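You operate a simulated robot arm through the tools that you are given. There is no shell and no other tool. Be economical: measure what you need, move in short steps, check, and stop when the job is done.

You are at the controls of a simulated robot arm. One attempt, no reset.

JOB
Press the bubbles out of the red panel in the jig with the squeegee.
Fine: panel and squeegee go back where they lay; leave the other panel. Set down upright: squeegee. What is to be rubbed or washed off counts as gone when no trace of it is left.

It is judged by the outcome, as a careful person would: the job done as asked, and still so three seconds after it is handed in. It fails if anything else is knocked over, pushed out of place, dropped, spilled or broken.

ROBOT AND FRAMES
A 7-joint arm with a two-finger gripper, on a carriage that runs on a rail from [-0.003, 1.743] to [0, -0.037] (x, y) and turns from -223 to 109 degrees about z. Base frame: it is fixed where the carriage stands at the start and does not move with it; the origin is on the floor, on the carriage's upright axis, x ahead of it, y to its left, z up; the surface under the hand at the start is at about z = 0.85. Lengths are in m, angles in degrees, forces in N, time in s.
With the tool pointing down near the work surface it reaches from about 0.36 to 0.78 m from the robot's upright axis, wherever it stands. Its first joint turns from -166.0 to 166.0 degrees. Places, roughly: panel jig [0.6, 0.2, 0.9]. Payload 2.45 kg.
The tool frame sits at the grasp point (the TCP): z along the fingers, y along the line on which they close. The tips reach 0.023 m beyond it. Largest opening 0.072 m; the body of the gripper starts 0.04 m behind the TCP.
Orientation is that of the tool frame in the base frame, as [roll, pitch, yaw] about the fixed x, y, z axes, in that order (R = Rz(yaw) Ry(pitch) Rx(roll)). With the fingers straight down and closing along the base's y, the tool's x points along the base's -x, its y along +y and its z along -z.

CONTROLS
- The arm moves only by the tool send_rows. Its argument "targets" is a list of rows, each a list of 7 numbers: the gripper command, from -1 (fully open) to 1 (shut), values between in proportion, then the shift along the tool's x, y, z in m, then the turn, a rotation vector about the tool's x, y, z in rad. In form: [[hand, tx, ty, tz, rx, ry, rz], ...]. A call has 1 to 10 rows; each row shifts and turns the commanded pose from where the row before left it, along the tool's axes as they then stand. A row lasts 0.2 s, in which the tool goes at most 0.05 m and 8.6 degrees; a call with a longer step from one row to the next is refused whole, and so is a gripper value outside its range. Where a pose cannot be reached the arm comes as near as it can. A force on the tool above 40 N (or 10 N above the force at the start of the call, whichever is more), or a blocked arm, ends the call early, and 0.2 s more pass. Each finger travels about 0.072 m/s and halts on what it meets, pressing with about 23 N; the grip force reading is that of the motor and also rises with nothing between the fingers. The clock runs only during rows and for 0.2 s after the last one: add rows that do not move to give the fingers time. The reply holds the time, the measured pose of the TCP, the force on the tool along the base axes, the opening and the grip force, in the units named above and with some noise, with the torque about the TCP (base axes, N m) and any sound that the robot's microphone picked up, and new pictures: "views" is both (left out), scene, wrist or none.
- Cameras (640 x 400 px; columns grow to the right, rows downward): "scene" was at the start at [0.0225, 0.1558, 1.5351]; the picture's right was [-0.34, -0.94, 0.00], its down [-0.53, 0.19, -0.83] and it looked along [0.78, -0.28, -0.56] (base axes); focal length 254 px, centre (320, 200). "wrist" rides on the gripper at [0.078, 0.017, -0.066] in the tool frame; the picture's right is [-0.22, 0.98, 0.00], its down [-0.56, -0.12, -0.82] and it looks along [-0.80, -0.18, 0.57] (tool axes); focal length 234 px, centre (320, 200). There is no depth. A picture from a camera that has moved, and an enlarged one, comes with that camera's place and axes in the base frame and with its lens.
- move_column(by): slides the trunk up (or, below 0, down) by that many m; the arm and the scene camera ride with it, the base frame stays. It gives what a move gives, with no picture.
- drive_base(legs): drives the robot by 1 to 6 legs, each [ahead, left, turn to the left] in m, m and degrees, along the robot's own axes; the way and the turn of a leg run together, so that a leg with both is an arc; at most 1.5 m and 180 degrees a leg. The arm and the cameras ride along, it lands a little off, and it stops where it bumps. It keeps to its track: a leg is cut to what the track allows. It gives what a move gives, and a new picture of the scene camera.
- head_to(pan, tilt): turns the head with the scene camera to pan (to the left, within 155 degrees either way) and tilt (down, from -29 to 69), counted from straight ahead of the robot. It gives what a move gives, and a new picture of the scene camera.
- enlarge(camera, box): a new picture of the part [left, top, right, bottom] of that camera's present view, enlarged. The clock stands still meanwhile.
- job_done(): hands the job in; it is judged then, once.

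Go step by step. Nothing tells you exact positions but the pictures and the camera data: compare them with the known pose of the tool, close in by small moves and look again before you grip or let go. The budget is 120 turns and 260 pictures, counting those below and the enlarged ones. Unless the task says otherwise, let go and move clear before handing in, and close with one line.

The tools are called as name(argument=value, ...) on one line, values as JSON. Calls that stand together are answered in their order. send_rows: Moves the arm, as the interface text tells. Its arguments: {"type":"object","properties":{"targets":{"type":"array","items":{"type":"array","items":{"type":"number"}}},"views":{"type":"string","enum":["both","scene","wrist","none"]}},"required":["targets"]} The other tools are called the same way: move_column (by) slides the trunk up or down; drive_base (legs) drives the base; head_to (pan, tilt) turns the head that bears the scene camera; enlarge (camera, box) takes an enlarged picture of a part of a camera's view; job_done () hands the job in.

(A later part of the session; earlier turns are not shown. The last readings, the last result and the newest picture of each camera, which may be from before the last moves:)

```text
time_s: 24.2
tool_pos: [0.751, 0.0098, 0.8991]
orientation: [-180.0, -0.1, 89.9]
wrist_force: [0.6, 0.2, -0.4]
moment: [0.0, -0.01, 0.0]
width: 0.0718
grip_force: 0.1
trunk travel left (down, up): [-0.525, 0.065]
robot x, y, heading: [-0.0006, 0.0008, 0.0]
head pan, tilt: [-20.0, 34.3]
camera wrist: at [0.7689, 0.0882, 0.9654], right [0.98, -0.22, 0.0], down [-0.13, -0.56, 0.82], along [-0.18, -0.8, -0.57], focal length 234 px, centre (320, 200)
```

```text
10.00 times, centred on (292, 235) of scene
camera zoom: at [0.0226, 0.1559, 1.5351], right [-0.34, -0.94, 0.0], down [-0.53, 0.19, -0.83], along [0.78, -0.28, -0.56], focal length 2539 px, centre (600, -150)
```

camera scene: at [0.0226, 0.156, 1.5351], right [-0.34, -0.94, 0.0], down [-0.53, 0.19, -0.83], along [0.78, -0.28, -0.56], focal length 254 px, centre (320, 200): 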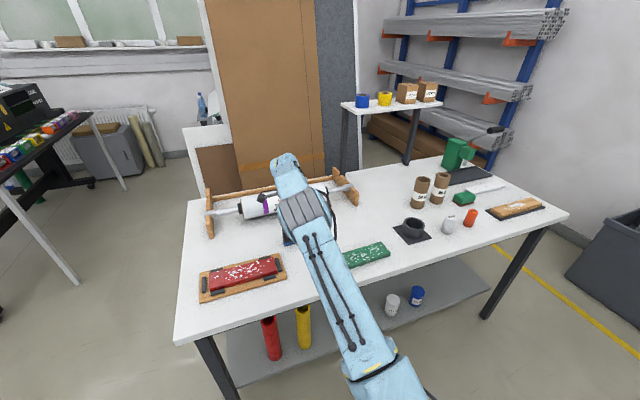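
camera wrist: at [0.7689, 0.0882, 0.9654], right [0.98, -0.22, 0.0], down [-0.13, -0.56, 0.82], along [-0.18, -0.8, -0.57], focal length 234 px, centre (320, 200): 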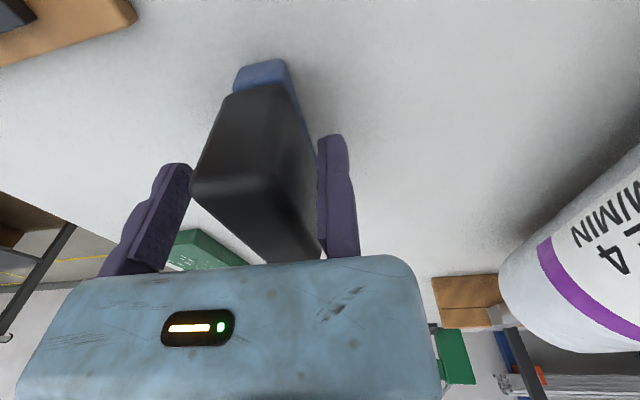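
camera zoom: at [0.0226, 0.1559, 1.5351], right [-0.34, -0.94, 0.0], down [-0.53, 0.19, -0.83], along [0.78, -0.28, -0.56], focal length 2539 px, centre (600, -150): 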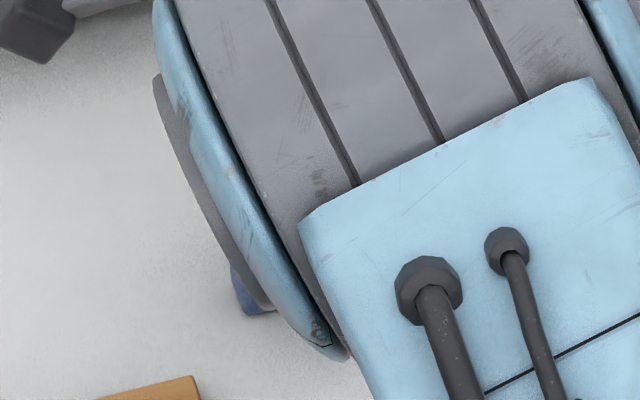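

The fixed finger is about 3 mm from the far face. I close gently.

send_rows(targets=[[-0.3, 0, 0, 0, 0, 0, 0], [0.0, 0, 0, 0, 0, 0, 0], [0.12, 0, 0, 0, 0, 0, 0], [0.2, 0, 0, 0, 0, 0, 0], [0.28, 0, 0, 0, 0, 0, 0], [0.4, 0, 0, 0, 0, 0, 0], [1, 0, 0, 0, 0, 0, 0], [1, 0, 0, 0, 0, 0, 0]], views="wrist")

enlarge(camera="scene", box=[268, 215, 316, 255])

```text
time_s: 26.0
tool_pos: [0.7505, 0.011, 0.8993]
orientation: [-180.0, -0.1, 90.0]
wrist_force: [0.1, -0.2, 0.8]
moment: [0.01, -0.01, -0.03]
width: 0.0292
grip_force: 23.0
trunk travel left (down, up): [-0.525, 0.065]
robot x, y, heading: [-0.0008, 0.0015, 0.0]
head pan, tilt: [-20.0, 34.3]
camera wrist: at [0.7688, 0.0882, 0.9655], right [0.98, -0.22, 0.0], down [-0.12, -0.56, 0.82], along [-0.18, -0.8, -0.57], focal length 234 px, centre (320, 200)
```

wrist: 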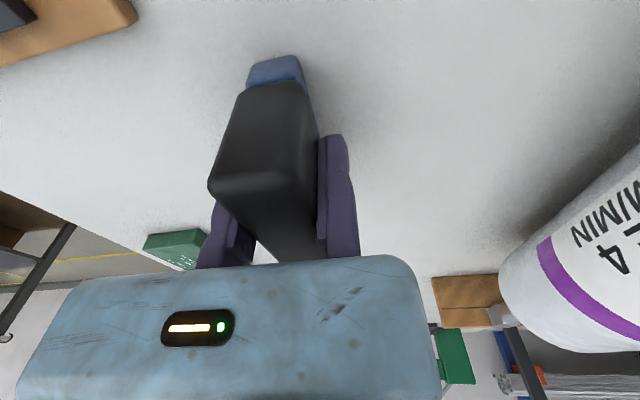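

```text
10.00 times, centred on (292, 235) of scene
camera zoom: at [0.0225, 0.1559, 1.5351], right [-0.34, -0.94, 0.0], down [-0.53, 0.19, -0.83], along [0.78, -0.28, -0.56], focal length 2539 px, centre (600, -150)
```

zoom: 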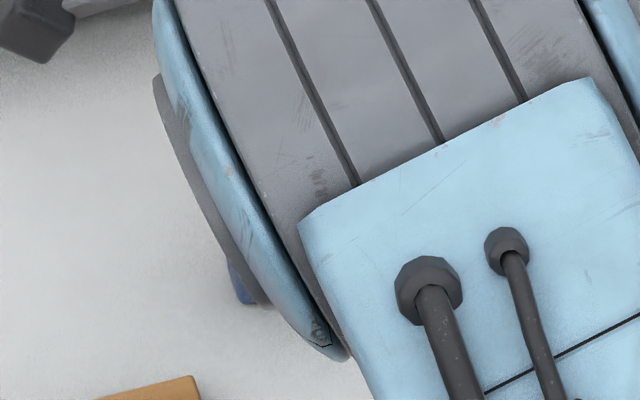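

Squeegee held; it shifted about 5 mm in +x on closing, so the return TCP is about (0.7455, 0.010, 0.899). I lift it and turn it 90° so the blade spans the panel's width.

send_rows(targets=[[1, 0, 0, -0.02, 0, 0, 0], [1, 0, 0, -0.05, 0, 0, 0], [1, 0, 0, -0.04, 0, 0, 0], [1, 0, -0.03, 0, 0, 0, 0], [1, 0, -0.04, 0, 0, 0, 0]], views="none")

send_rows(targets=[[1, 0, 0, 0, 0, 0, -0.1496], [1, 0, 0, 0, 0, 0, -0.1496], [1, 0, 0, 0, 0, 0, -0.1496], [1, 0, 0, 0, 0, 0, -0.1496], [1, 0, 0, 0, 0, 0, -0.1496], [1, 0, 0, 0, 0, 0, -0.1496], [1, 0, 0, 0, 0, 0, -0.1496], [1, 0, 0, 0, 0, 0, -0.1496], [1, 0, 0, 0, 0, 0, -0.1496], [1, 0, 0, 0, 0, 0, -0.1496]], views="both")

```text
time_s: 27.2
tool_pos: [0.68, 0.0099, 1.0091]
orientation: [180.0, -0.1, 89.9]
wrist_force: [0.9, -0.5, -0.7]
moment: [-0.01, -0.02, 0.01]
width: 0.0294
grip_force: 22.5
trunk travel left (down, up): [-0.525, 0.065]
robot x, y, heading: [0.0053, -0.0028, 0.1]
head pan, tilt: [-20.0, 34.3]
```

```text
time_s: 29.4
tool_pos: [0.6796, 0.0096, 1.0089]
orientation: [-180.0, 0.0, 175.8]
wrist_force: [-0.4, -0.2, -0.7]
moment: [-0.01, 0.02, 0.02]
width: 0.0292
grip_force: 22.9
trunk travel left (down, up): [-0.525, 0.065]
robot x, y, heading: [0.0015, 0.0002, 0.0]
head pan, tilt: [-20.0, 34.3]
camera scene: at [0.0226, 0.1558, 1.5351], right [-0.34, -0.94, 0.0], down [-0.53, 0.19, -0.83], along [0.78, -0.28, -0.56], focal length 254 px, centre (320, 200)
camera wrist: at [0.6049, 0.033, 1.0752], right [0.29, 0.96, 0.0], down [0.55, -0.17, 0.82], along [0.78, -0.24, -0.57], focal length 234 px, centre (320, 200)
```

scene: 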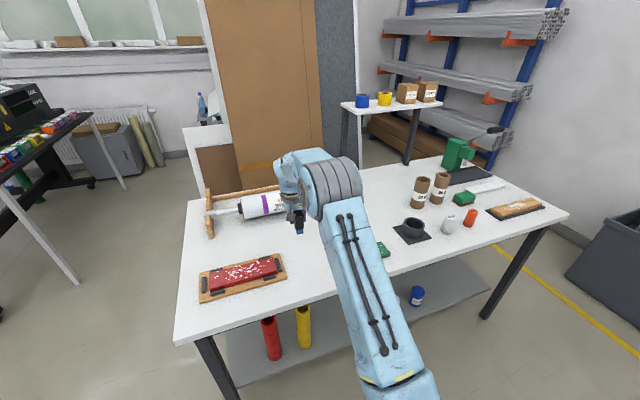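
wrist: 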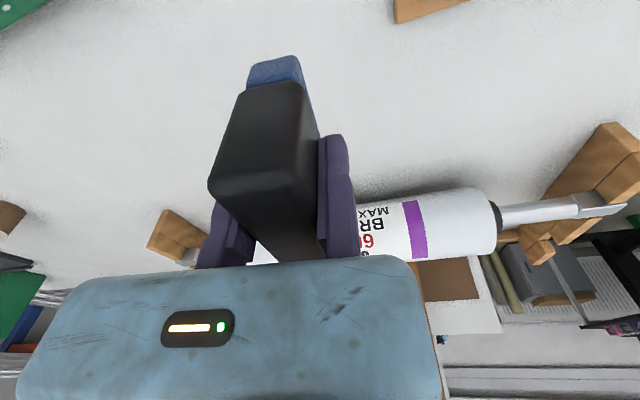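

I finish the turn and carry the squeegee above the +y end of the panel.

send_rows(targets=[[1, 0, 0, 0, 0, 0, -0.0733], [1, 0.0078, 0.044, 0, 0, 0, 0], [1, 0.0078, 0.044, 0, 0, 0, 0], [1, 0.0078, 0.044, 0, 0, 0, 0], [1, 0.0078, 0.044, 0, 0, 0, 0], [1, 0.0078, 0.044, 0, 0, 0, 0], [1, 0.0078, 0.044, 0, 0, 0, 0], [1, 0.0078, 0.044, 0, 0, 0, 0], [1, 0, 0, 0.05, 0, 0, 0], [1, 0, 0, 0, 0, 0, 0]], views="both")

enlarge(camera="scene", box=[180, 200, 308, 300])

```text
time_s: 31.6
tool_pos: [0.6316, 0.3195, 0.9588]
orientation: [180.0, 0.0, 179.8]
wrist_force: [0.6, 0.8, -0.2]
moment: [0.03, -0.03, -0.01]
width: 0.0296
grip_force: 23.4
trunk travel left (down, up): [-0.525, 0.065]
robot x, y, heading: [-0.0034, 0.003, -0.1]
head pan, tilt: [-20.0, 34.3]
camera scene: at [0.0232, 0.156, 1.5351], right [-0.34, -0.94, 0.0], down [-0.53, 0.19, -0.83], along [0.78, -0.28, -0.56], focal length 254 px, centre (320, 200)
camera wrist: at [0.5542, 0.3368, 1.0254], right [0.22, 0.98, 0.0], down [0.56, -0.13, 0.82], along [0.8, -0.18, -0.57], focal length 234 px, centre (320, 200)
```

scene: 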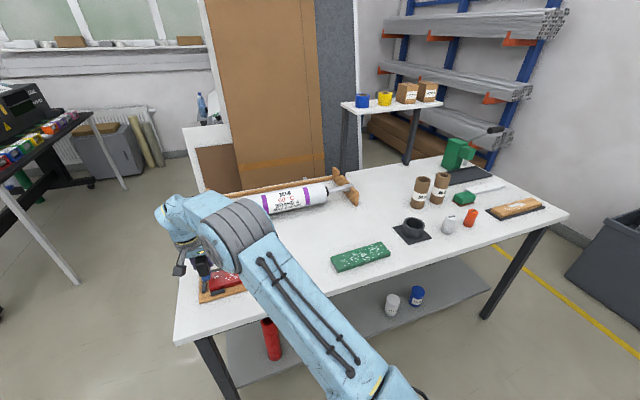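
wrist: 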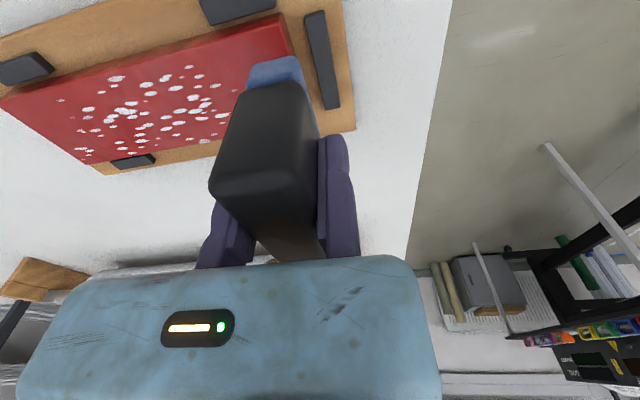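

```text
4.00 times, centred on (244, 250) of scene
camera zoom: at [0.0232, 0.156, 1.5351], right [-0.34, -0.94, 0.0], down [-0.53, 0.19, -0.83], along [0.78, -0.28, -0.56], focal length 1016 px, centre (624, 0)
```

zoom: 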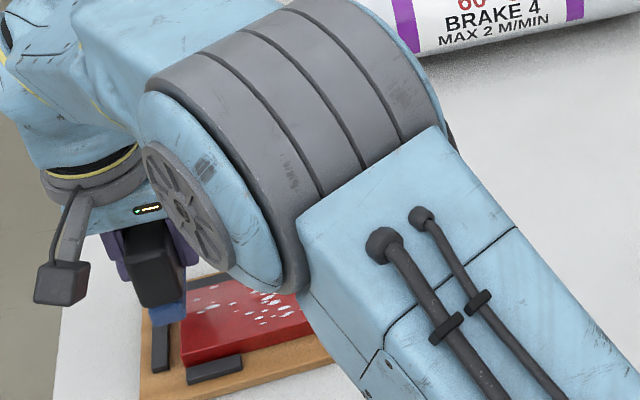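

The blade's near end is at x ≈ 0.600, while the panel spans 0.5925–0.658. I shift -9 mm in x and lower until there is light contact.

send_rows(targets=[[1, 0.009, 0, 0, 0, 0, 0], [1, 0, 0, 0.018, 0, 0, 0], [1, 0, 0, 0.009, 0, 0, 0], [1, 0, 0, 0.003, 0, 0, 0], [1, 0, 0, 0, 0, 0, 0]], views="none")

send_rows(targets=[[1, 0, 0, 0.0015, 0, 0, 0], [1, 0, 0, 0, 0, 0, 0]], views="wrist")

enlarge(camera="scene", box=[180, 240, 260, 305])

```text
time_s: 32.8
tool_pos: [0.6176, 0.3189, 0.9291]
orientation: [179.8, 0.1, 179.9]
wrist_force: [0.3, -0.1, -1.0]
moment: [0.0, 0.02, 0.01]
width: 0.029
grip_force: 23.3
trunk travel left (down, up): [-0.525, 0.065]
robot x, y, heading: [0.001, -0.0022, 0.1]
head pan, tilt: [-20.0, 34.3]
```

```text
time_s: 33.4
tool_pos: [0.6171, 0.3184, 0.9271]
orientation: [179.9, 0.0, 179.8]
wrist_force: [1.0, 1.3, 0.4]
moment: [0.03, 0.0, 0.0]
width: 0.0294
grip_force: 22.9
trunk travel left (down, up): [-0.525, 0.065]
robot x, y, heading: [-0.0024, -0.0032, -0.1]
head pan, tilt: [-20.0, 34.3]
camera wrist: at [0.5409, 0.3365, 0.9935], right [0.22, 0.98, 0.0], down [0.56, -0.13, 0.82], along [0.8, -0.18, -0.57], focal length 234 px, centre (320, 200)
```

wrist: 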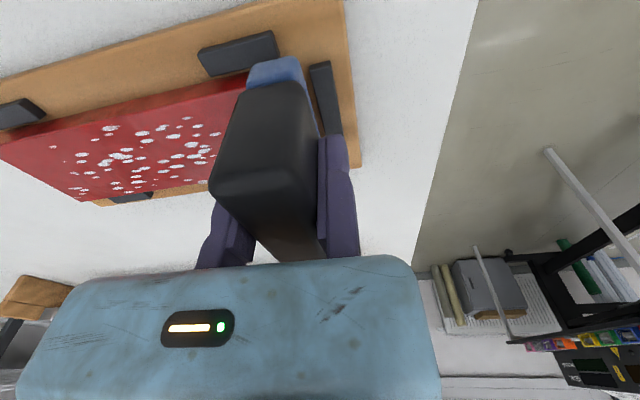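

```text
6.15 times, centred on (220, 272) of scene
camera zoom: at [0.0225, 0.1559, 1.5352], right [-0.34, -0.94, 0.0], down [-0.53, 0.19, -0.83], along [0.78, -0.28, -0.56], focal length 1562 px, centre (935, -246)
```

zoom: 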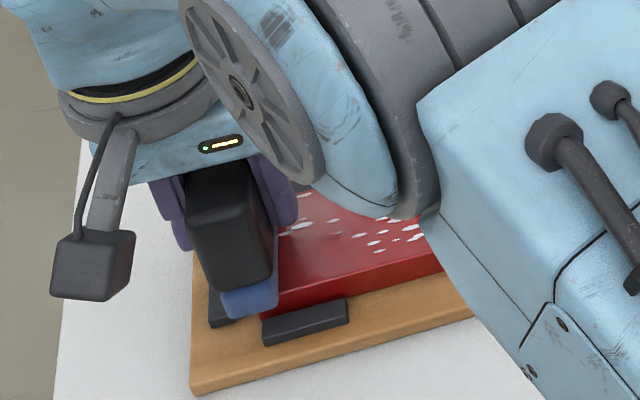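

Almost touching; the blade overhangs the near edge by about 6 mm, so I shift +4 mm in x and press in small steps.

send_rows(targets=[[1, -0.004, 0, 0, 0, 0, 0], [1, 0, 0, 0.0015, 0, 0, 0], [1, 0, 0, 0, 0, 0, 0]], views="none")

send_rows(targets=[[1, 0, 0, 0.001, 0, 0, 0], [1, 0, 0, 0, 0, 0, 0]], views="none")

```text
time_s: 34.2
tool_pos: [0.6208, 0.3187, 0.9276]
orientation: [179.8, 0.1, 179.9]
wrist_force: [-1.2, 1.7, 9.7]
moment: [-0.11, 0.26, -0.03]
width: 0.0293
grip_force: 23.2
trunk travel left (down, up): [-0.525, 0.065]
robot x, y, heading: [-0.004, 0.0027, -0.0]
head pan, tilt: [-20.0, 34.3]
```

```text
time_s: 34.8
tool_pos: [0.6215, 0.3174, 0.9273]
orientation: [179.8, 0.2, 179.9]
wrist_force: [1.1, 4.3, 20.0]
moment: [-0.23, 0.27, 0.01]
width: 0.0293
grip_force: 23.1
trunk travel left (down, up): [-0.525, 0.065]
robot x, y, heading: [0.0005, -0.0025, -0.2]
head pan, tilt: [-20.0, 34.3]
```

Contact at 20 N. I stroke slowly along the panel in -y.

send_rows(targets=[[1, 0, -0.019, 0, 0, 0, 0], [1, 0, -0.019, 0, 0, 0, 0], [1, 0, -0.019, 0, 0, 0, 0], [1, 0, -0.019, 0, 0, 0, 0], [1, 0, -0.019, 0, 0, 0, 0], [1, 0, -0.019, 0, 0, 0, 0], [1, 0, -0.019, 0, 0, 0, 0], [1, 0, -0.019, 0, 0, 0, 0], [1, 0, -0.019, 0, 0, 0, 0], [1, 0, -0.019, 0, 0, 0, 0]], views="both")

enlarge(camera="scene", box=[192, 230, 304, 310])

```text
time_s: 37.0
tool_pos: [0.62, 0.1265, 0.9261]
orientation: [179.9, 0.1, -180.0]
wrist_force: [0.3, 3.0, 20.5]
moment: [-0.16, -0.04, 0.01]
width: 0.0292
grip_force: 22.9
trunk travel left (down, up): [-0.525, 0.065]
robot x, y, heading: [-0.0035, -0.0003, 0.0]
head pan, tilt: [-20.0, 34.3]
camera scene: at [0.021, 0.156, 1.5352], right [-0.34, -0.94, 0.0], down [-0.53, 0.19, -0.83], along [0.78, -0.28, -0.56], focal length 254 px, centre (320, 200)
camera wrist: at [0.5434, 0.1443, 0.9907], right [0.22, 0.98, 0.0], down [0.56, -0.13, 0.82], along [0.8, -0.18, -0.57], focal length 234 px, centre (320, 200)
```

scene: 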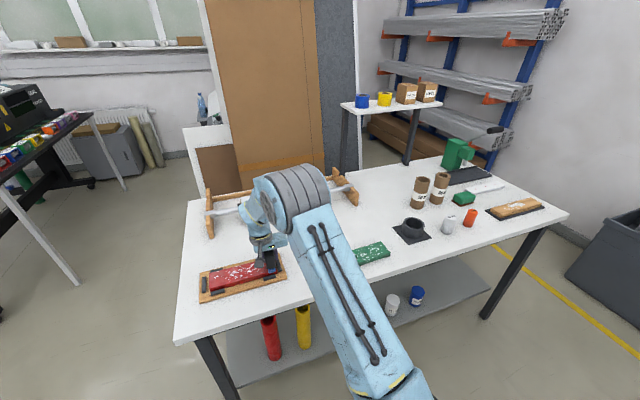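
wrist: 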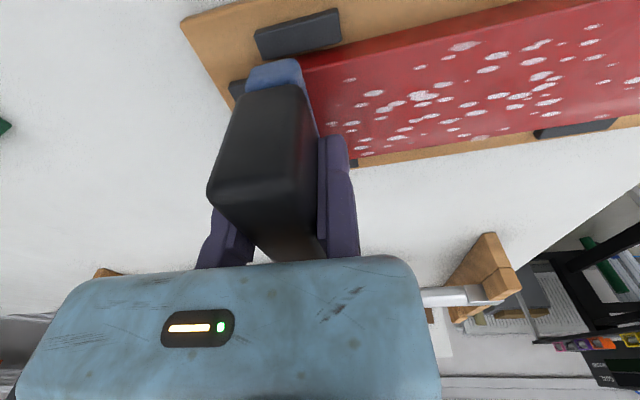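

```text
5.00 times, centred on (248, 270) of scene
camera zoom: at [0.021, 0.156, 1.5352], right [-0.34, -0.94, 0.0], down [-0.53, 0.19, -0.83], along [0.78, -0.28, -0.56], focal length 1269 px, centre (680, -150)
```

zoom: 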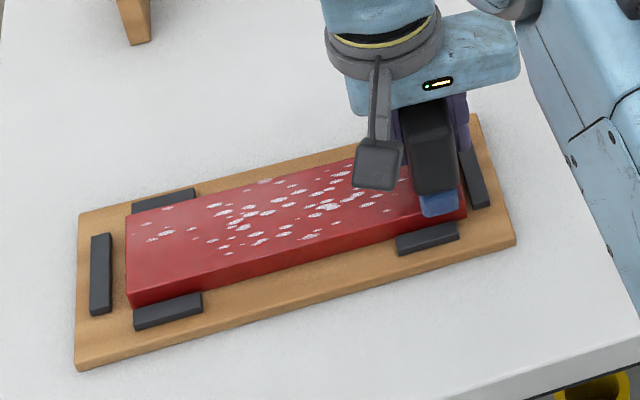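

The stroke held a steady 20 N, but many bubbles remain. I look closer to see whether they changed.

enlarge(camera="scene", box=[208, 255, 268, 295])

enlarge(camera="wrist", box=[300, 0, 640, 180])

```text
10.00 times, centred on (238, 275) of scene
camera zoom: at [0.021, 0.156, 1.5352], right [-0.34, -0.94, 0.0], down [-0.53, 0.19, -0.83], along [0.78, -0.28, -0.56], focal length 2539 px, centre (1140, -550)
```

zoom: 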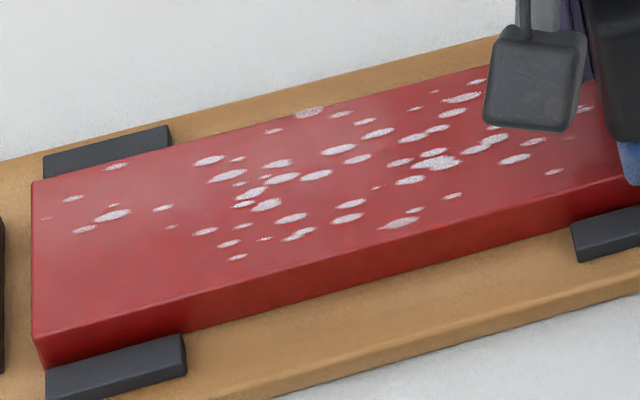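

```text
1.88 times, centred on (470, 90) of wrist
camera zoom: at [0.5434, 0.1443, 0.9907], right [0.22, 0.98, 0.0], down [0.56, -0.13, 0.82], along [0.8, -0.18, -0.57], focal length 441 px, centre (38, 407)
```

zoom: 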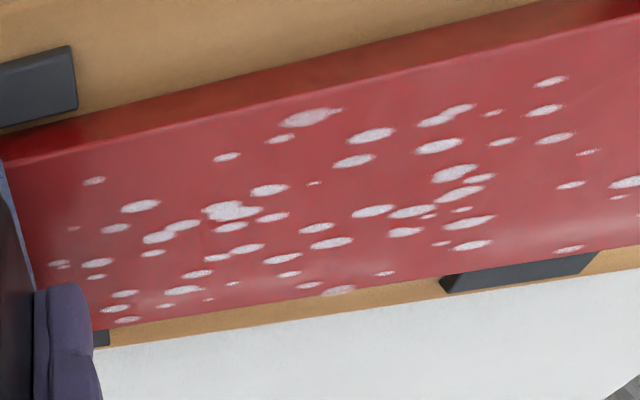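

The bubbles have gone slightly pinkish, so each pass fades them. I repeat strokes back and forth.

send_rows(targets=[[1, 0, 0.0192, 0.0003, 0, 0, 0], [1, 0, 0.0192, 0, 0, 0, 0], [1, 0, 0.0192, 0, 0, 0, 0], [1, 0, 0.0192, 0, 0, 0, 0], [1, 0, 0.0192, 0, 0, 0, 0], [1, 0, 0.0192, 0, 0, 0, 0], [1, 0, 0.0192, 0, 0, 0, 0], [1, 0, 0.0192, 0, 0, 0, 0], [1, 0, 0.0192, 0, 0, 0, 0], [1, 0, 0.0192, 0, 0, 0, 0]], views="none")

send_rows(targets=[[1, 0, -0.0192, 0, 0, 0, 0], [1, 0, -0.0192, 0, 0, 0, 0], [1, 0, -0.0192, 0, 0, 0, 0], [1, 0, -0.0192, 0, 0, 0, 0], [1, 0, -0.0192, 0, 0, 0, 0], [1, 0, -0.0192, 0, 0, 0, 0], [1, 0, -0.0192, 0, 0, 0, 0], [1, 0, -0.0192, 0, 0, 0, 0], [1, 0, -0.0192, 0, 0, 0, 0], [1, 0, -0.0192, 0, 0, 0, 0]], views="wrist")

enlarge(camera="scene", box=[208, 255, 268, 295])

```text
time_s: 39.2
tool_pos: [0.6204, 0.3208, 0.925]
orientation: [179.9, 0.1, 179.9]
wrist_force: [0.2, -0.7, 4.5]
moment: [-0.07, -0.06, 0.03]
width: 0.0293
grip_force: 23.1
trunk travel left (down, up): [-0.525, 0.065]
robot x, y, heading: [-0.0013, -0.0021, 0.2]
head pan, tilt: [-20.0, 34.3]
```

```text
time_s: 41.4
tool_pos: [0.6196, 0.1277, 0.9247]
orientation: [179.9, 0.0, 179.9]
wrist_force: [0.5, -0.3, 1.6]
moment: [-0.06, 0.06, 0.04]
width: 0.0292
grip_force: 23.4
trunk travel left (down, up): [-0.525, 0.065]
robot x, y, heading: [-0.0008, -0.0017, 0.3]
head pan, tilt: [-20.0, 34.3]
camera wrist: at [0.544, 0.1451, 0.9907], right [0.22, 0.98, 0.0], down [0.56, -0.13, 0.82], along [0.8, -0.18, -0.57], focal length 234 px, centre (320, 200)
```

wrist: 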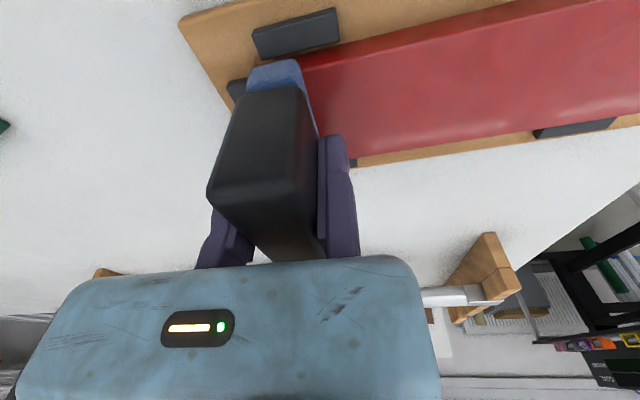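

```text
10.00 times, centred on (238, 275) of scene
camera zoom: at [0.0224, 0.1557, 1.5352], right [-0.34, -0.94, 0.0], down [-0.53, 0.19, -0.83], along [0.78, -0.28, -0.56], focal length 2539 px, centre (1140, -550)
```

zoom: 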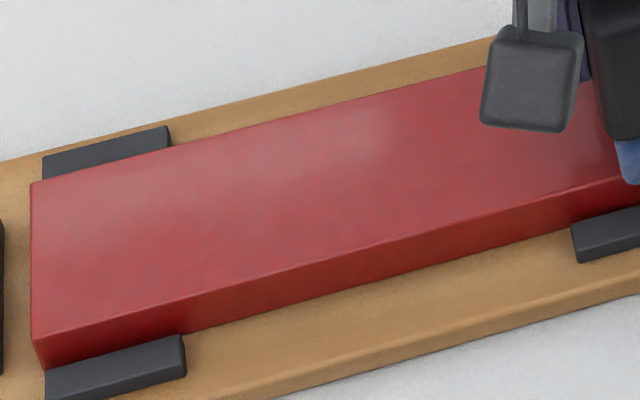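

The visible bubbles are gone. I lift clear and inspect the whole panel.

send_rows(targets=[[1, 0, 0, -0.03, 0, 0, 0], [1, 0, 0, -0.05, 0, 0, 0], [1, 0, -0.045, 0, 0, 0, 0], [1, 0, -0.045, 0, 0, 0, 0], [1, 0, -0.04, 0, 0, 0, 0], [1, 0, 0, 0, 0, 0, 0]], views="both")

enlarge(camera="scene", box=[205, 250, 285, 300])

```text
time_s: 42.8
tool_pos: [0.6188, -0.0017, 1.0073]
orientation: [179.8, 0.0, 179.9]
wrist_force: [0.6, 0.2, -0.5]
moment: [0.03, 0.02, 0.02]
width: 0.0291
grip_force: 22.8
trunk travel left (down, up): [-0.525, 0.065]
robot x, y, heading: [-0.0003, -0.0008, -0.2]
head pan, tilt: [-20.0, 34.3]
camera scene: at [0.0225, 0.1556, 1.5352], right [-0.34, -0.94, 0.0], down [-0.53, 0.19, -0.83], along [0.78, -0.28, -0.56], focal length 254 px, centre (320, 200)
camera wrist: at [0.5429, 0.0163, 1.0728], right [0.22, 0.98, 0.0], down [0.56, -0.13, 0.82], along [0.8, -0.18, -0.57], focal length 234 px, centre (320, 200)
```

scene: 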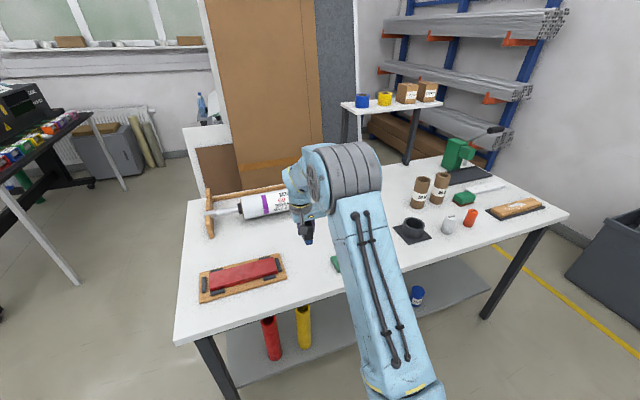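
wrist: 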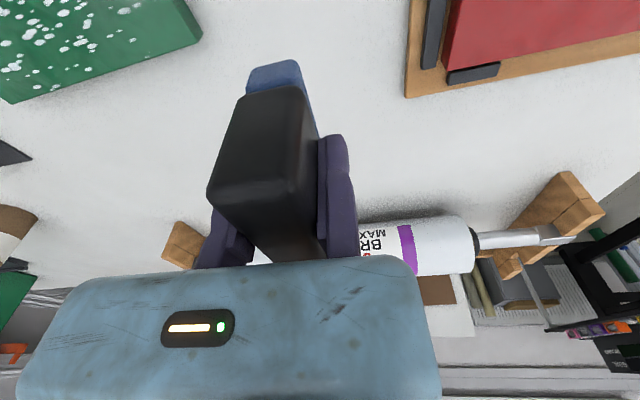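

```text
8.00 times, centred on (245, 275) of scene
camera zoom: at [0.0225, 0.1556, 1.5352], right [-0.34, -0.94, 0.0], down [-0.53, 0.19, -0.83], along [0.78, -0.28, -0.56], focal length 2031 px, centre (920, -400)
```

zoom: 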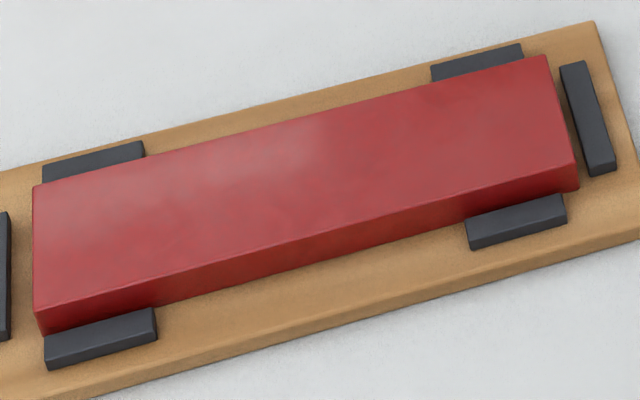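

The panel looks clean, with only a faint sheen left. To be safe I do one more firm pass each way, shifted 5 mm toward the far edge.

send_rows(targets=[[1, -0.005, 0.045, 0, 0, 0, 0], [1, 0, 0.045, 0, 0, 0, 0], [1, 0, 0.043, 0, 0, 0, 0], [1, 0, 0, 0.045, 0, 0, 0], [1, 0, 0, 0.03, 0, 0, 0], [1, 0, 0, 0.005, 0, 0, 0], [1, 0, 0, 0.0012, 0, 0, 0], [1, 0, 0, 0, 0, 0, 0]], views="none")

```text
time_s: 44.6
tool_pos: [0.6263, 0.1313, 0.9245]
orientation: [179.9, 0.2, 179.9]
wrist_force: [1.8, 0.4, 4.7]
moment: [-0.1, 0.07, -0.02]
width: 0.0293
grip_force: 23.8
trunk travel left (down, up): [-0.525, 0.065]
robot x, y, heading: [-0.0013, 0.0015, 0.3]
head pan, tilt: [-20.0, 34.3]
```

send_rows(targets=[[1, 0, 0, 0.001, 0, 0, 0], [1, 0, 0.021, 0, 0, 0, 0], [1, 0, 0.021, 0, 0, 0, 0], [1, 0, 0.021, 0, 0, 0, 0], [1, 0, 0.021, 0, 0, 0, 0], [1, 0, 0.021, 0, 0, 0, 0], [1, 0, 0.021, 0, 0, 0, 0], [1, 0, 0.021, 0, 0, 0, 0], [1, 0, 0.021, 0, 0, 0, 0], [1, 0, 0.021, 0, 0, 0, 0]], views="none")

send_rows(targets=[[1, 0, -0.021, 0, 0, 0, 0], [1, 0, -0.021, 0, 0, 0, 0], [1, 0, -0.021, 0, 0, 0, 0], [1, 0, -0.021, 0, 0, 0, 0], [1, 0, -0.021, 0, 0, 0, 0], [1, 0, -0.021, 0, 0, 0, 0], [1, 0, -0.021, 0, 0, 0, 0], [1, 0, -0.021, 0, 0, 0, 0], [1, 0, -0.02, 0, 0, 0, 0]], views="none")

send_rows(targets=[[1, 0, 0, -0.03, 0, 0, 0], [1, 0, 0, -0.05, 0, 0, 0], [1, 0, -0.045, 0, 0, 0, 0], [1, 0, -0.045, 0, 0, 0, 0], [1, 0, -0.035, 0, 0, 0, 0], [1, 0, 0, 0, 0, 0, 0]], views="wrist")

enlarge(camera="scene", box=[205, 250, 285, 300])

enlarge(camera="wrist", box=[160, 30, 400, 270])

```text
time_s: 46.8
tool_pos: [0.6255, 0.319, 0.9234]
orientation: [179.9, 0.1, 179.9]
wrist_force: [0.7, -2.4, 16.8]
moment: [-0.51, 0.03, 0.04]
width: 0.0293
grip_force: 23.3
trunk travel left (down, up): [-0.525, 0.065]
robot x, y, heading: [0.0003, 0.0005, -0.1]
head pan, tilt: [-20.0, 34.3]
```

```text
time_s: 48.8
tool_pos: [0.6272, 0.1301, 0.9232]
orientation: [-180.0, -0.1, 179.9]
wrist_force: [0.8, 0.4, 10.6]
moment: [-0.14, -0.21, 0.0]
width: 0.0292
grip_force: 23.4
trunk travel left (down, up): [-0.525, 0.065]
robot x, y, heading: [-0.0012, 0.0025, 0.1]
head pan, tilt: [-20.0, 34.3]
```

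```text
time_s: 50.2
tool_pos: [0.6221, 0.007, 1.0045]
orientation: [179.9, -0.1, 179.8]
wrist_force: [-0.5, -0.8, -0.4]
moment: [0.0, -0.01, 0.0]
width: 0.0294
grip_force: 22.6
trunk travel left (down, up): [-0.525, 0.065]
robot x, y, heading: [-0.0014, -0.0003, -0.3]
head pan, tilt: [-20.0, 34.3]
camera wrist: at [0.5468, 0.025, 1.0702], right [0.22, 0.98, 0.0], down [0.56, -0.13, 0.82], along [0.8, -0.18, -0.57], focal length 234 px, centre (320, 200)
```

wrist: 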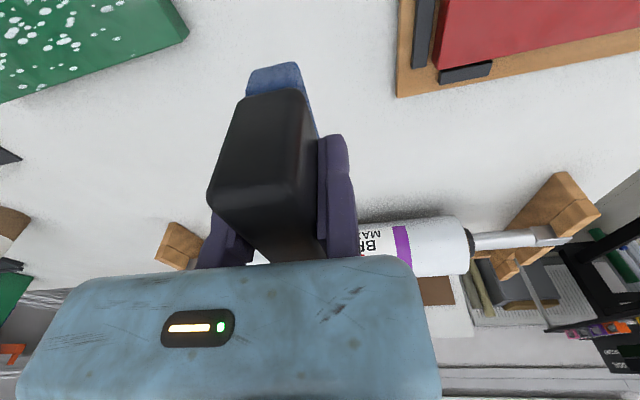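

```text
8.00 times, centred on (245, 275) of scene
camera zoom: at [0.0225, 0.1557, 1.5352], right [-0.34, -0.94, 0.0], down [-0.53, 0.19, -0.83], along [0.78, -0.28, -0.56], focal length 2031 px, centre (920, -400)
```

zoom: 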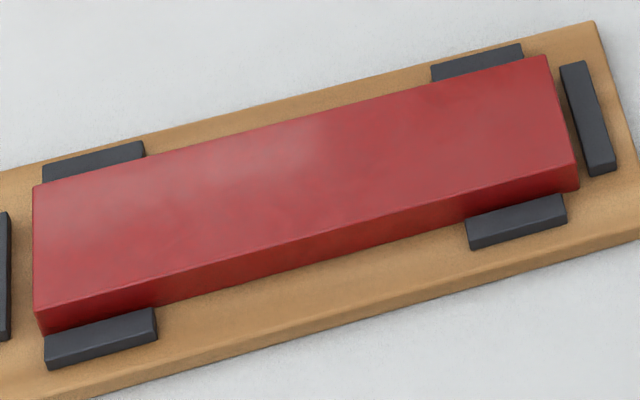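

```text
1.67 times, centred on (280, 150) of wrist
camera zoom: at [0.5468, 0.025, 1.0702], right [0.22, 0.98, 0.0], down [0.56, -0.13, 0.82], along [0.8, -0.18, -0.57], focal length 390 px, centre (387, 283)
```

zoom: 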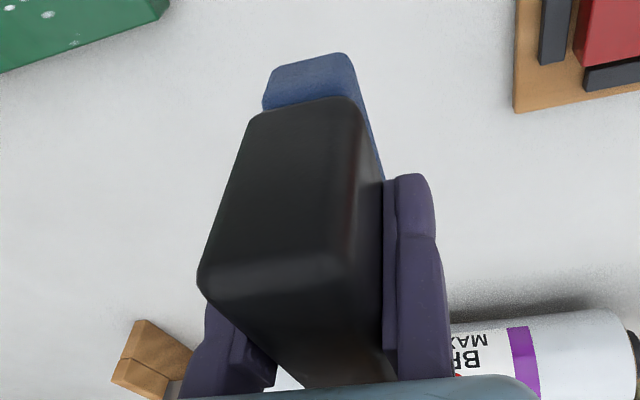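

The sheen is unchanged, so it is just reflection and the panel is clean. I turn the squeegee back to its original orientation.

send_rows(targets=[[1, 0, 0, 0, 0, 0, 0.1496], [1, 0, 0, 0, 0, 0, 0.1496], [1, 0, 0, 0, 0, 0, 0.1496], [1, 0, 0, 0, 0, 0, 0.1496], [1, 0, 0, 0, 0, 0, 0.1496], [1, 0, 0, 0, 0, 0, 0.1496], [1, 0, 0, 0, 0, 0, 0.1496], [1, 0, 0, 0, 0, 0, 0.1496], [1, 0, 0, 0, 0, 0, 0.1496], [1, 0, 0, 0, 0, 0, 0.1496]], views="none")

send_rows(targets=[[1, 0, 0, 0, 0, 0, 0.0728], [1, 0, 0.04, 0, 0, 0, 0], [1, 0, 0.04, 0, 0, 0, 0], [1, 0, 0.04, 0, 0, 0, 0], [1, 0, 0, 0.05, 0, 0, 0], [1, 0, 0, 0, 0, 0, 0], [1, 0, 0, 0, 0, 0, 0]], views="both")

send_rows(targets=[[1, 0, 0, 0, 0, 0, 0]], views="none")

send_rows(targets=[[1, 0, 0, 0, 0, 0, 0]], views="none")

```text
time_s: 52.4
tool_pos: [0.6258, 0.0068, 1.0023]
orientation: [-179.9, -0.2, 94.0]
wrist_force: [0.9, 0.3, -1.7]
moment: [0.03, -0.01, 0.0]
width: 0.0292
grip_force: 23.3
trunk travel left (down, up): [-0.525, 0.065]
robot x, y, heading: [-0.0006, 0.0009, -0.1]
head pan, tilt: [-20.0, 34.3]
```

```text
time_s: 54.0
tool_pos: [0.7457, 0.0078, 0.9526]
orientation: [-180.0, -0.1, 90.0]
wrist_force: [0.2, -0.2, -0.4]
moment: [0.02, -0.03, -0.01]
width: 0.029
grip_force: 23.2
trunk travel left (down, up): [-0.525, 0.065]
robot x, y, heading: [0.0017, 0.0019, -0.1]
head pan, tilt: [-20.0, 34.3]
camera scene: at [0.0224, 0.1559, 1.5351], right [-0.34, -0.94, 0.0], down [-0.53, 0.19, -0.83], along [0.78, -0.28, -0.56], focal length 254 px, centre (320, 200)
camera wrist: at [0.7628, 0.0853, 1.0179], right [0.98, -0.22, 0.0], down [-0.12, -0.56, 0.82], along [-0.18, -0.8, -0.57], focal length 234 px, centre (320, 200)
```

scene: 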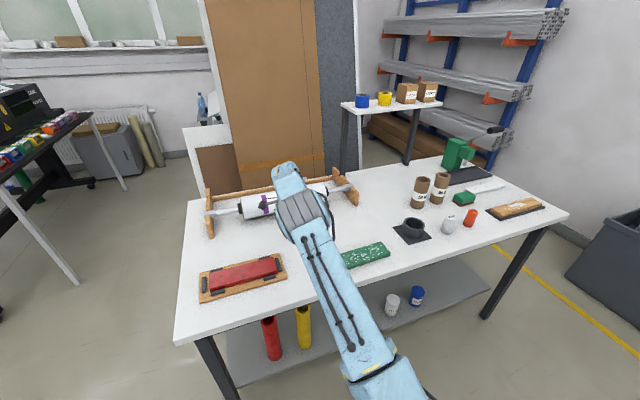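
wrist: 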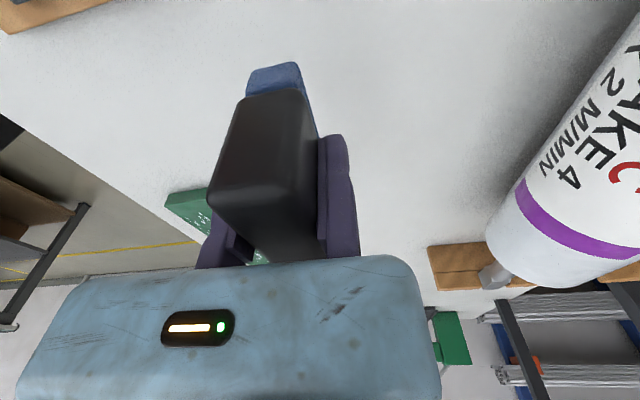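

```text
time_s: 54.4
tool_pos: [0.7452, 0.0075, 0.9516]
orientation: [180.0, -0.1, 90.1]
wrist_force: [-0.6, -1.4, -0.9]
moment: [-0.01, -0.06, -0.03]
width: 0.0293
grip_force: 23.4
trunk travel left (down, up): [-0.525, 0.065]
robot x, y, heading: [-0.0015, 0.0001, 0.2]
head pan, tilt: [-20.0, 34.3]
```

```text
time_s: 54.8
tool_pos: [0.7454, 0.0082, 0.9527]
orientation: [-180.0, -0.1, 90.0]
wrist_force: [-0.2, 0.2, -1.7]
moment: [0.01, -0.05, -0.02]
width: 0.0297
grip_force: 23.3
trunk travel left (down, up): [-0.525, 0.065]
robot x, y, heading: [0.001, 0.001, 0.0]
head pan, tilt: [-20.0, 34.3]
```

At x 0.7455 and y 0.008, I correct +2 mm in y and lower the squeegee to the table until it touches.

send_rows(targets=[[1, 0.0022, 0, 0.03, 0, 0, 0], [1, 0, 0, 0.02, 0, 0, 0], [1, 0, 0, 0.003, 0, 0, 0], [1, 0, 0, 0, 0, 0, 0]], views="none")

enlarge(camera="scene", box=[268, 215, 316, 255])

send_rows(targets=[[1, 0, 0, 0.002, 0, 0, 0], [1, 0, 0, 0, 0, 0, 0]], views="none")

```text
time_s: 55.8
tool_pos: [0.7457, 0.0103, 0.9006]
orientation: [180.0, -0.1, 90.0]
wrist_force: [-0.7, 0.3, -0.3]
moment: [0.03, -0.01, -0.02]
width: 0.0293
grip_force: 23.4
trunk travel left (down, up): [-0.525, 0.065]
robot x, y, heading: [-0.0029, 0.0001, -0.3]
head pan, tilt: [-20.0, 34.3]
```

```text
10.00 times, centred on (292, 235) of scene
camera zoom: at [0.0225, 0.1559, 1.5351], right [-0.34, -0.94, 0.0], down [-0.53, 0.19, -0.83], along [0.78, -0.28, -0.56], focal length 2539 px, centre (600, -150)
```

zoom: 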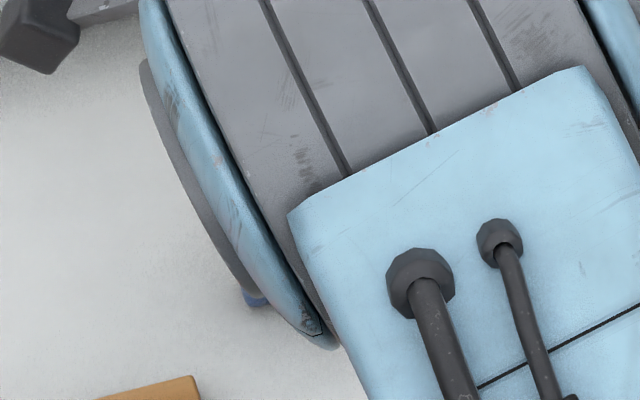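

```text
time_s: 56.4
tool_pos: [0.7441, 0.009, 0.8966]
orientation: [-179.9, 0.0, 90.0]
wrist_force: [-0.4, -0.2, -1.8]
moment: [0.0, -0.04, 0.01]
width: 0.0291
grip_force: 22.8
trunk travel left (down, up): [-0.525, 0.065]
robot x, y, heading: [0.0013, -0.0018, 0.2]
head pan, tilt: [-20.0, 34.3]
```

send_rows(targets=[[1, 0, 0, 0.0015, 0, 0, 0], [1, 0, 0, 0, 0, 0, 0]], views="none")

send_rows(targets=[[1, 0, 0, 0.001, 0, 0, 0], [1, 0, 0, 0, 0, 0, 0]], views="none")

enlarge(camera="scene", box=[268, 215, 316, 255])

```text
time_s: 57.0
tool_pos: [0.7444, 0.01, 0.8965]
orientation: [180.0, -0.2, 90.0]
wrist_force: [0.8, -1.2, 2.0]
moment: [-0.11, -0.01, 0.04]
width: 0.0291
grip_force: 23.1
trunk travel left (down, up): [-0.525, 0.065]
robot x, y, heading: [0.0019, -0.0015, -0.1]
head pan, tilt: [-20.0, 34.3]
```

```text
time_s: 57.6
tool_pos: [0.7447, 0.0087, 0.8953]
orientation: [179.9, -0.1, 90.0]
wrist_force: [-2.6, 0.2, 7.4]
moment: [-0.34, 0.22, -0.09]
width: 0.0294
grip_force: 23.1
trunk travel left (down, up): [-0.525, 0.065]
robot x, y, heading: [-0.0, 0.0014, 0.1]
head pan, tilt: [-20.0, 34.3]
```

```text
10.00 times, centred on (292, 235) of scene
camera zoom: at [0.0216, 0.1559, 1.5353], right [-0.34, -0.94, 0.0], down [-0.53, 0.19, -0.83], along [0.78, -0.28, -0.56], focal length 2539 px, centre (600, -150)
```

zoom: 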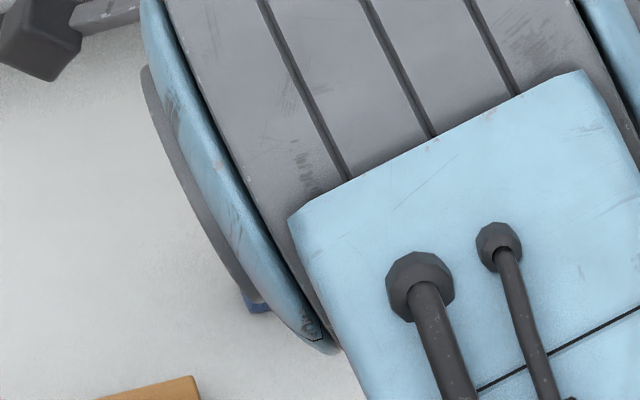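

Touching the table with the blue corner back at its old pixel (≈ (248, 313) against (247, 315) before). I release and rise.

send_rows(targets=[[0.0, 0, 0, 0, 0, 0, 0], [-1, 0, 0, 0, 0, 0, 0], [-1, 0, 0, 0, 0, 0, 0], [-1, 0, 0, 0, 0, 0, 0], [-1, 0, 0.002, -0.01, 0, 0, 0], [-1, 0, 0, -0.03, 0, 0, 0], [-1, 0, 0, -0.05, 0, 0, 0], [-1, 0.04, -0.02, 0, 0, 0, 0], [-1, 0.04, -0.02, 0, 0, 0, 0], [-1, 0.04, -0.02, 0, 0, 0, 0]], views="both")

send_rows(targets=[[-1, 0.044, -0.0035, 0, 0, 0, 0], [-1, 0.036, -0.0035, 0, 0, 0, 0], [-1, 0, 0, 0, 0, 0, 0]], views="both")

enlarge(camera="scene", box=[268, 215, 316, 255])

enlarge(camera="scene", box=[192, 240, 304, 310])

```text
time_s: 59.8
tool_pos: [0.6872, 0.1324, 0.9855]
orientation: [-180.0, -0.1, 89.9]
wrist_force: [0.0, 0.2, -0.4]
moment: [0.02, 0.01, -0.03]
width: 0.0721
grip_force: 0.0
trunk travel left (down, up): [-0.525, 0.065]
robot x, y, heading: [0.0007, 0.0001, 0.0]
head pan, tilt: [-20.0, 34.3]
camera scene: at [0.0226, 0.1558, 1.5351], right [-0.34, -0.94, 0.0], down [-0.53, 0.19, -0.83], along [0.78, -0.28, -0.56], focal length 254 px, centre (320, 200)
camera wrist: at [0.7053, 0.2098, 1.0524], right [0.98, -0.22, 0.0], down [-0.13, -0.56, 0.82], along [-0.18, -0.8, -0.57], focal length 234 px, centre (320, 200)
```

scene: 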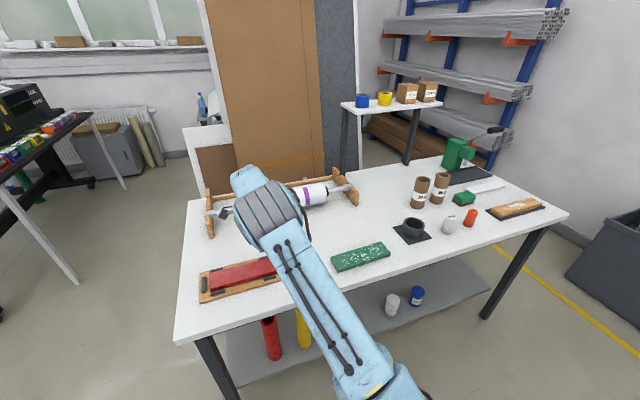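
wrist: 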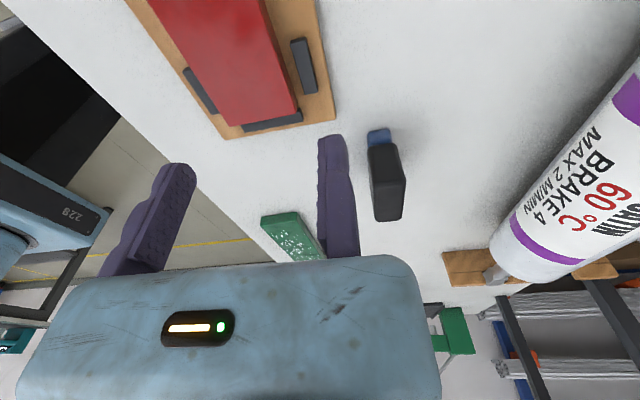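

```text
time_s: 60.6
tool_pos: [0.6797, 0.2106, 0.9877]
orientation: [180.0, 0.0, 90.0]
wrist_force: [0.1, -0.2, 0.1]
moment: [0.0, -0.02, -0.01]
width: 0.072
grip_force: 0.1
trunk travel left (down, up): [-0.525, 0.065]
robot x, y, heading: [0.0009, -0.001, -0.0]
head pan, tilt: [-20.0, 34.3]
camera scene: at [0.0224, 0.156, 1.5351], right [-0.34, -0.94, 0.0], down [-0.53, 0.19, -0.83], along [0.78, -0.28, -0.56], focal length 254 px, centre (320, 200)
camera wrist: at [0.6976, 0.2888, 1.0531], right [0.98, -0.22, 0.0], down [-0.13, -0.56, 0.82], along [-0.18, -0.8, -0.57], focal length 234 px, centre (320, 200)
```

scene: 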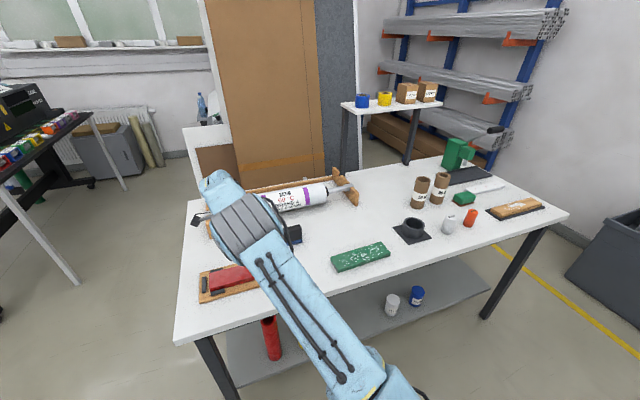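
wrist: 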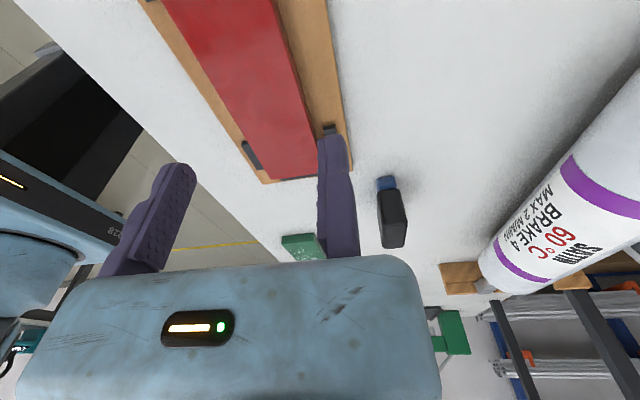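

```text
10.00 times, centred on (292, 235) of scene
camera zoom: at [0.0224, 0.156, 1.5351], right [-0.34, -0.94, 0.0], down [-0.53, 0.19, -0.83], along [0.78, -0.28, -0.56], focal length 2539 px, centre (600, -150)
```

zoom: 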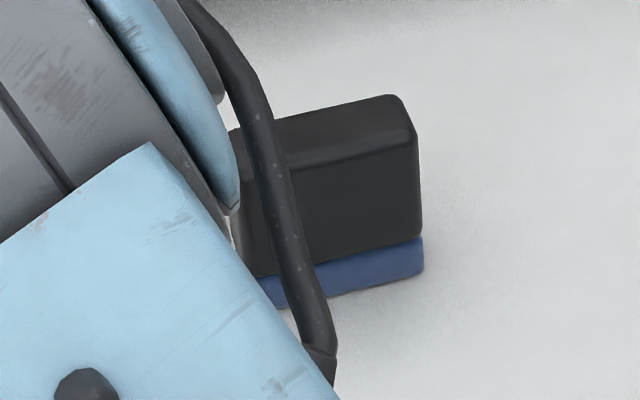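

```text
5.71 times, centred on (248, 275) of scene
camera zoom: at [0.0224, 0.156, 1.5351], right [-0.34, -0.94, 0.0], down [-0.53, 0.19, -0.83], along [0.78, -0.28, -0.56], focal length 1451 px, centre (731, -229)
```

zoom: 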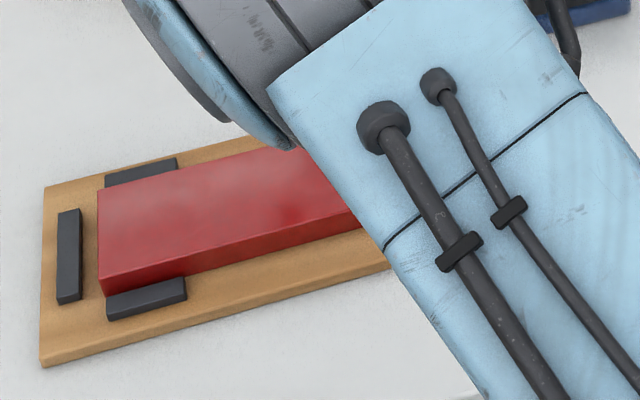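

The squeegee stands upright within about 2 mm of its original place. Now I return the panel: position over it with the fixed finger 4 mm clear of its far edge.

send_rows(targets=[[-1, -0.008, -0.015, 0, 0, 0, 0], [-1, 0, 0, 0.04, 0, 0, 0], [-1, 0, 0, 0.025, 0, 0, 0], [-1, 0, 0, 0, 0, 0, 0], [-1, 0, 0, 0, 0, 0, 0]], views="wrist")

enlarge(camera="wrist", box=[120, 0, 440, 200])

send_rows(targets=[[-1, 0, 0, 0, 0, 0, 0]], views="none")

```text
time_s: 61.8
tool_pos: [0.6637, 0.2019, 0.9191]
orientation: [180.0, -0.1, 89.9]
wrist_force: [-0.4, -0.7, 0.2]
moment: [0.0, -0.01, 0.0]
width: 0.072
grip_force: 0.0
trunk travel left (down, up): [-0.525, 0.065]
robot x, y, heading: [0.0016, -0.0051, -0.3]
head pan, tilt: [-20.0, 34.3]
camera wrist: at [0.6807, 0.2798, 0.9862], right [0.98, -0.22, 0.0], down [-0.12, -0.56, 0.82], along [-0.18, -0.8, -0.57], focal length 234 px, centre (320, 200)
```

wrist: 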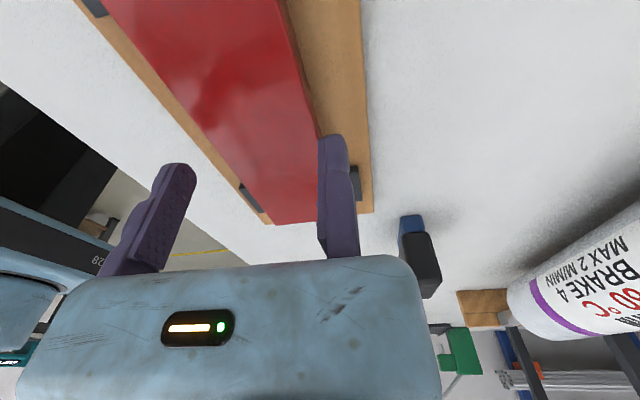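

```text
2.00 times, centred on (280, 100) of wrist
camera zoom: at [0.6807, 0.2798, 0.9862], right [0.98, -0.22, 0.0], down [-0.12, -0.56, 0.82], along [-0.18, -0.8, -0.57], focal length 468 px, centre (400, 400)
```

zoom: 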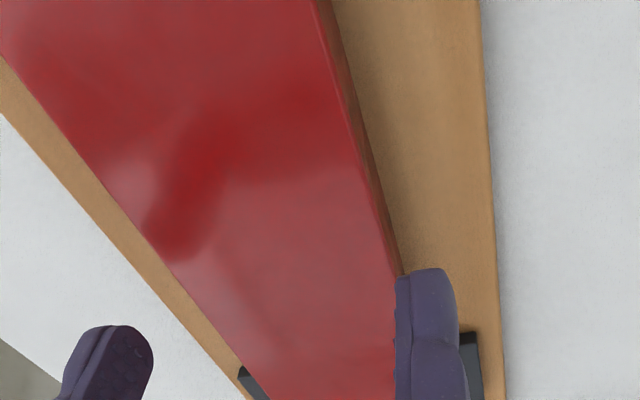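

```text
time_s: 62.2
tool_pos: [0.6631, 0.2022, 0.9198]
orientation: [180.0, -0.1, 90.0]
wrist_force: [0.0, -0.3, -1.2]
moment: [0.0, -0.02, -0.01]
width: 0.072
grip_force: 0.0
trunk travel left (down, up): [-0.525, 0.065]
robot x, y, heading: [0.001, -0.0014, 0.2]
head pan, tilt: [-20.0, 34.3]
```

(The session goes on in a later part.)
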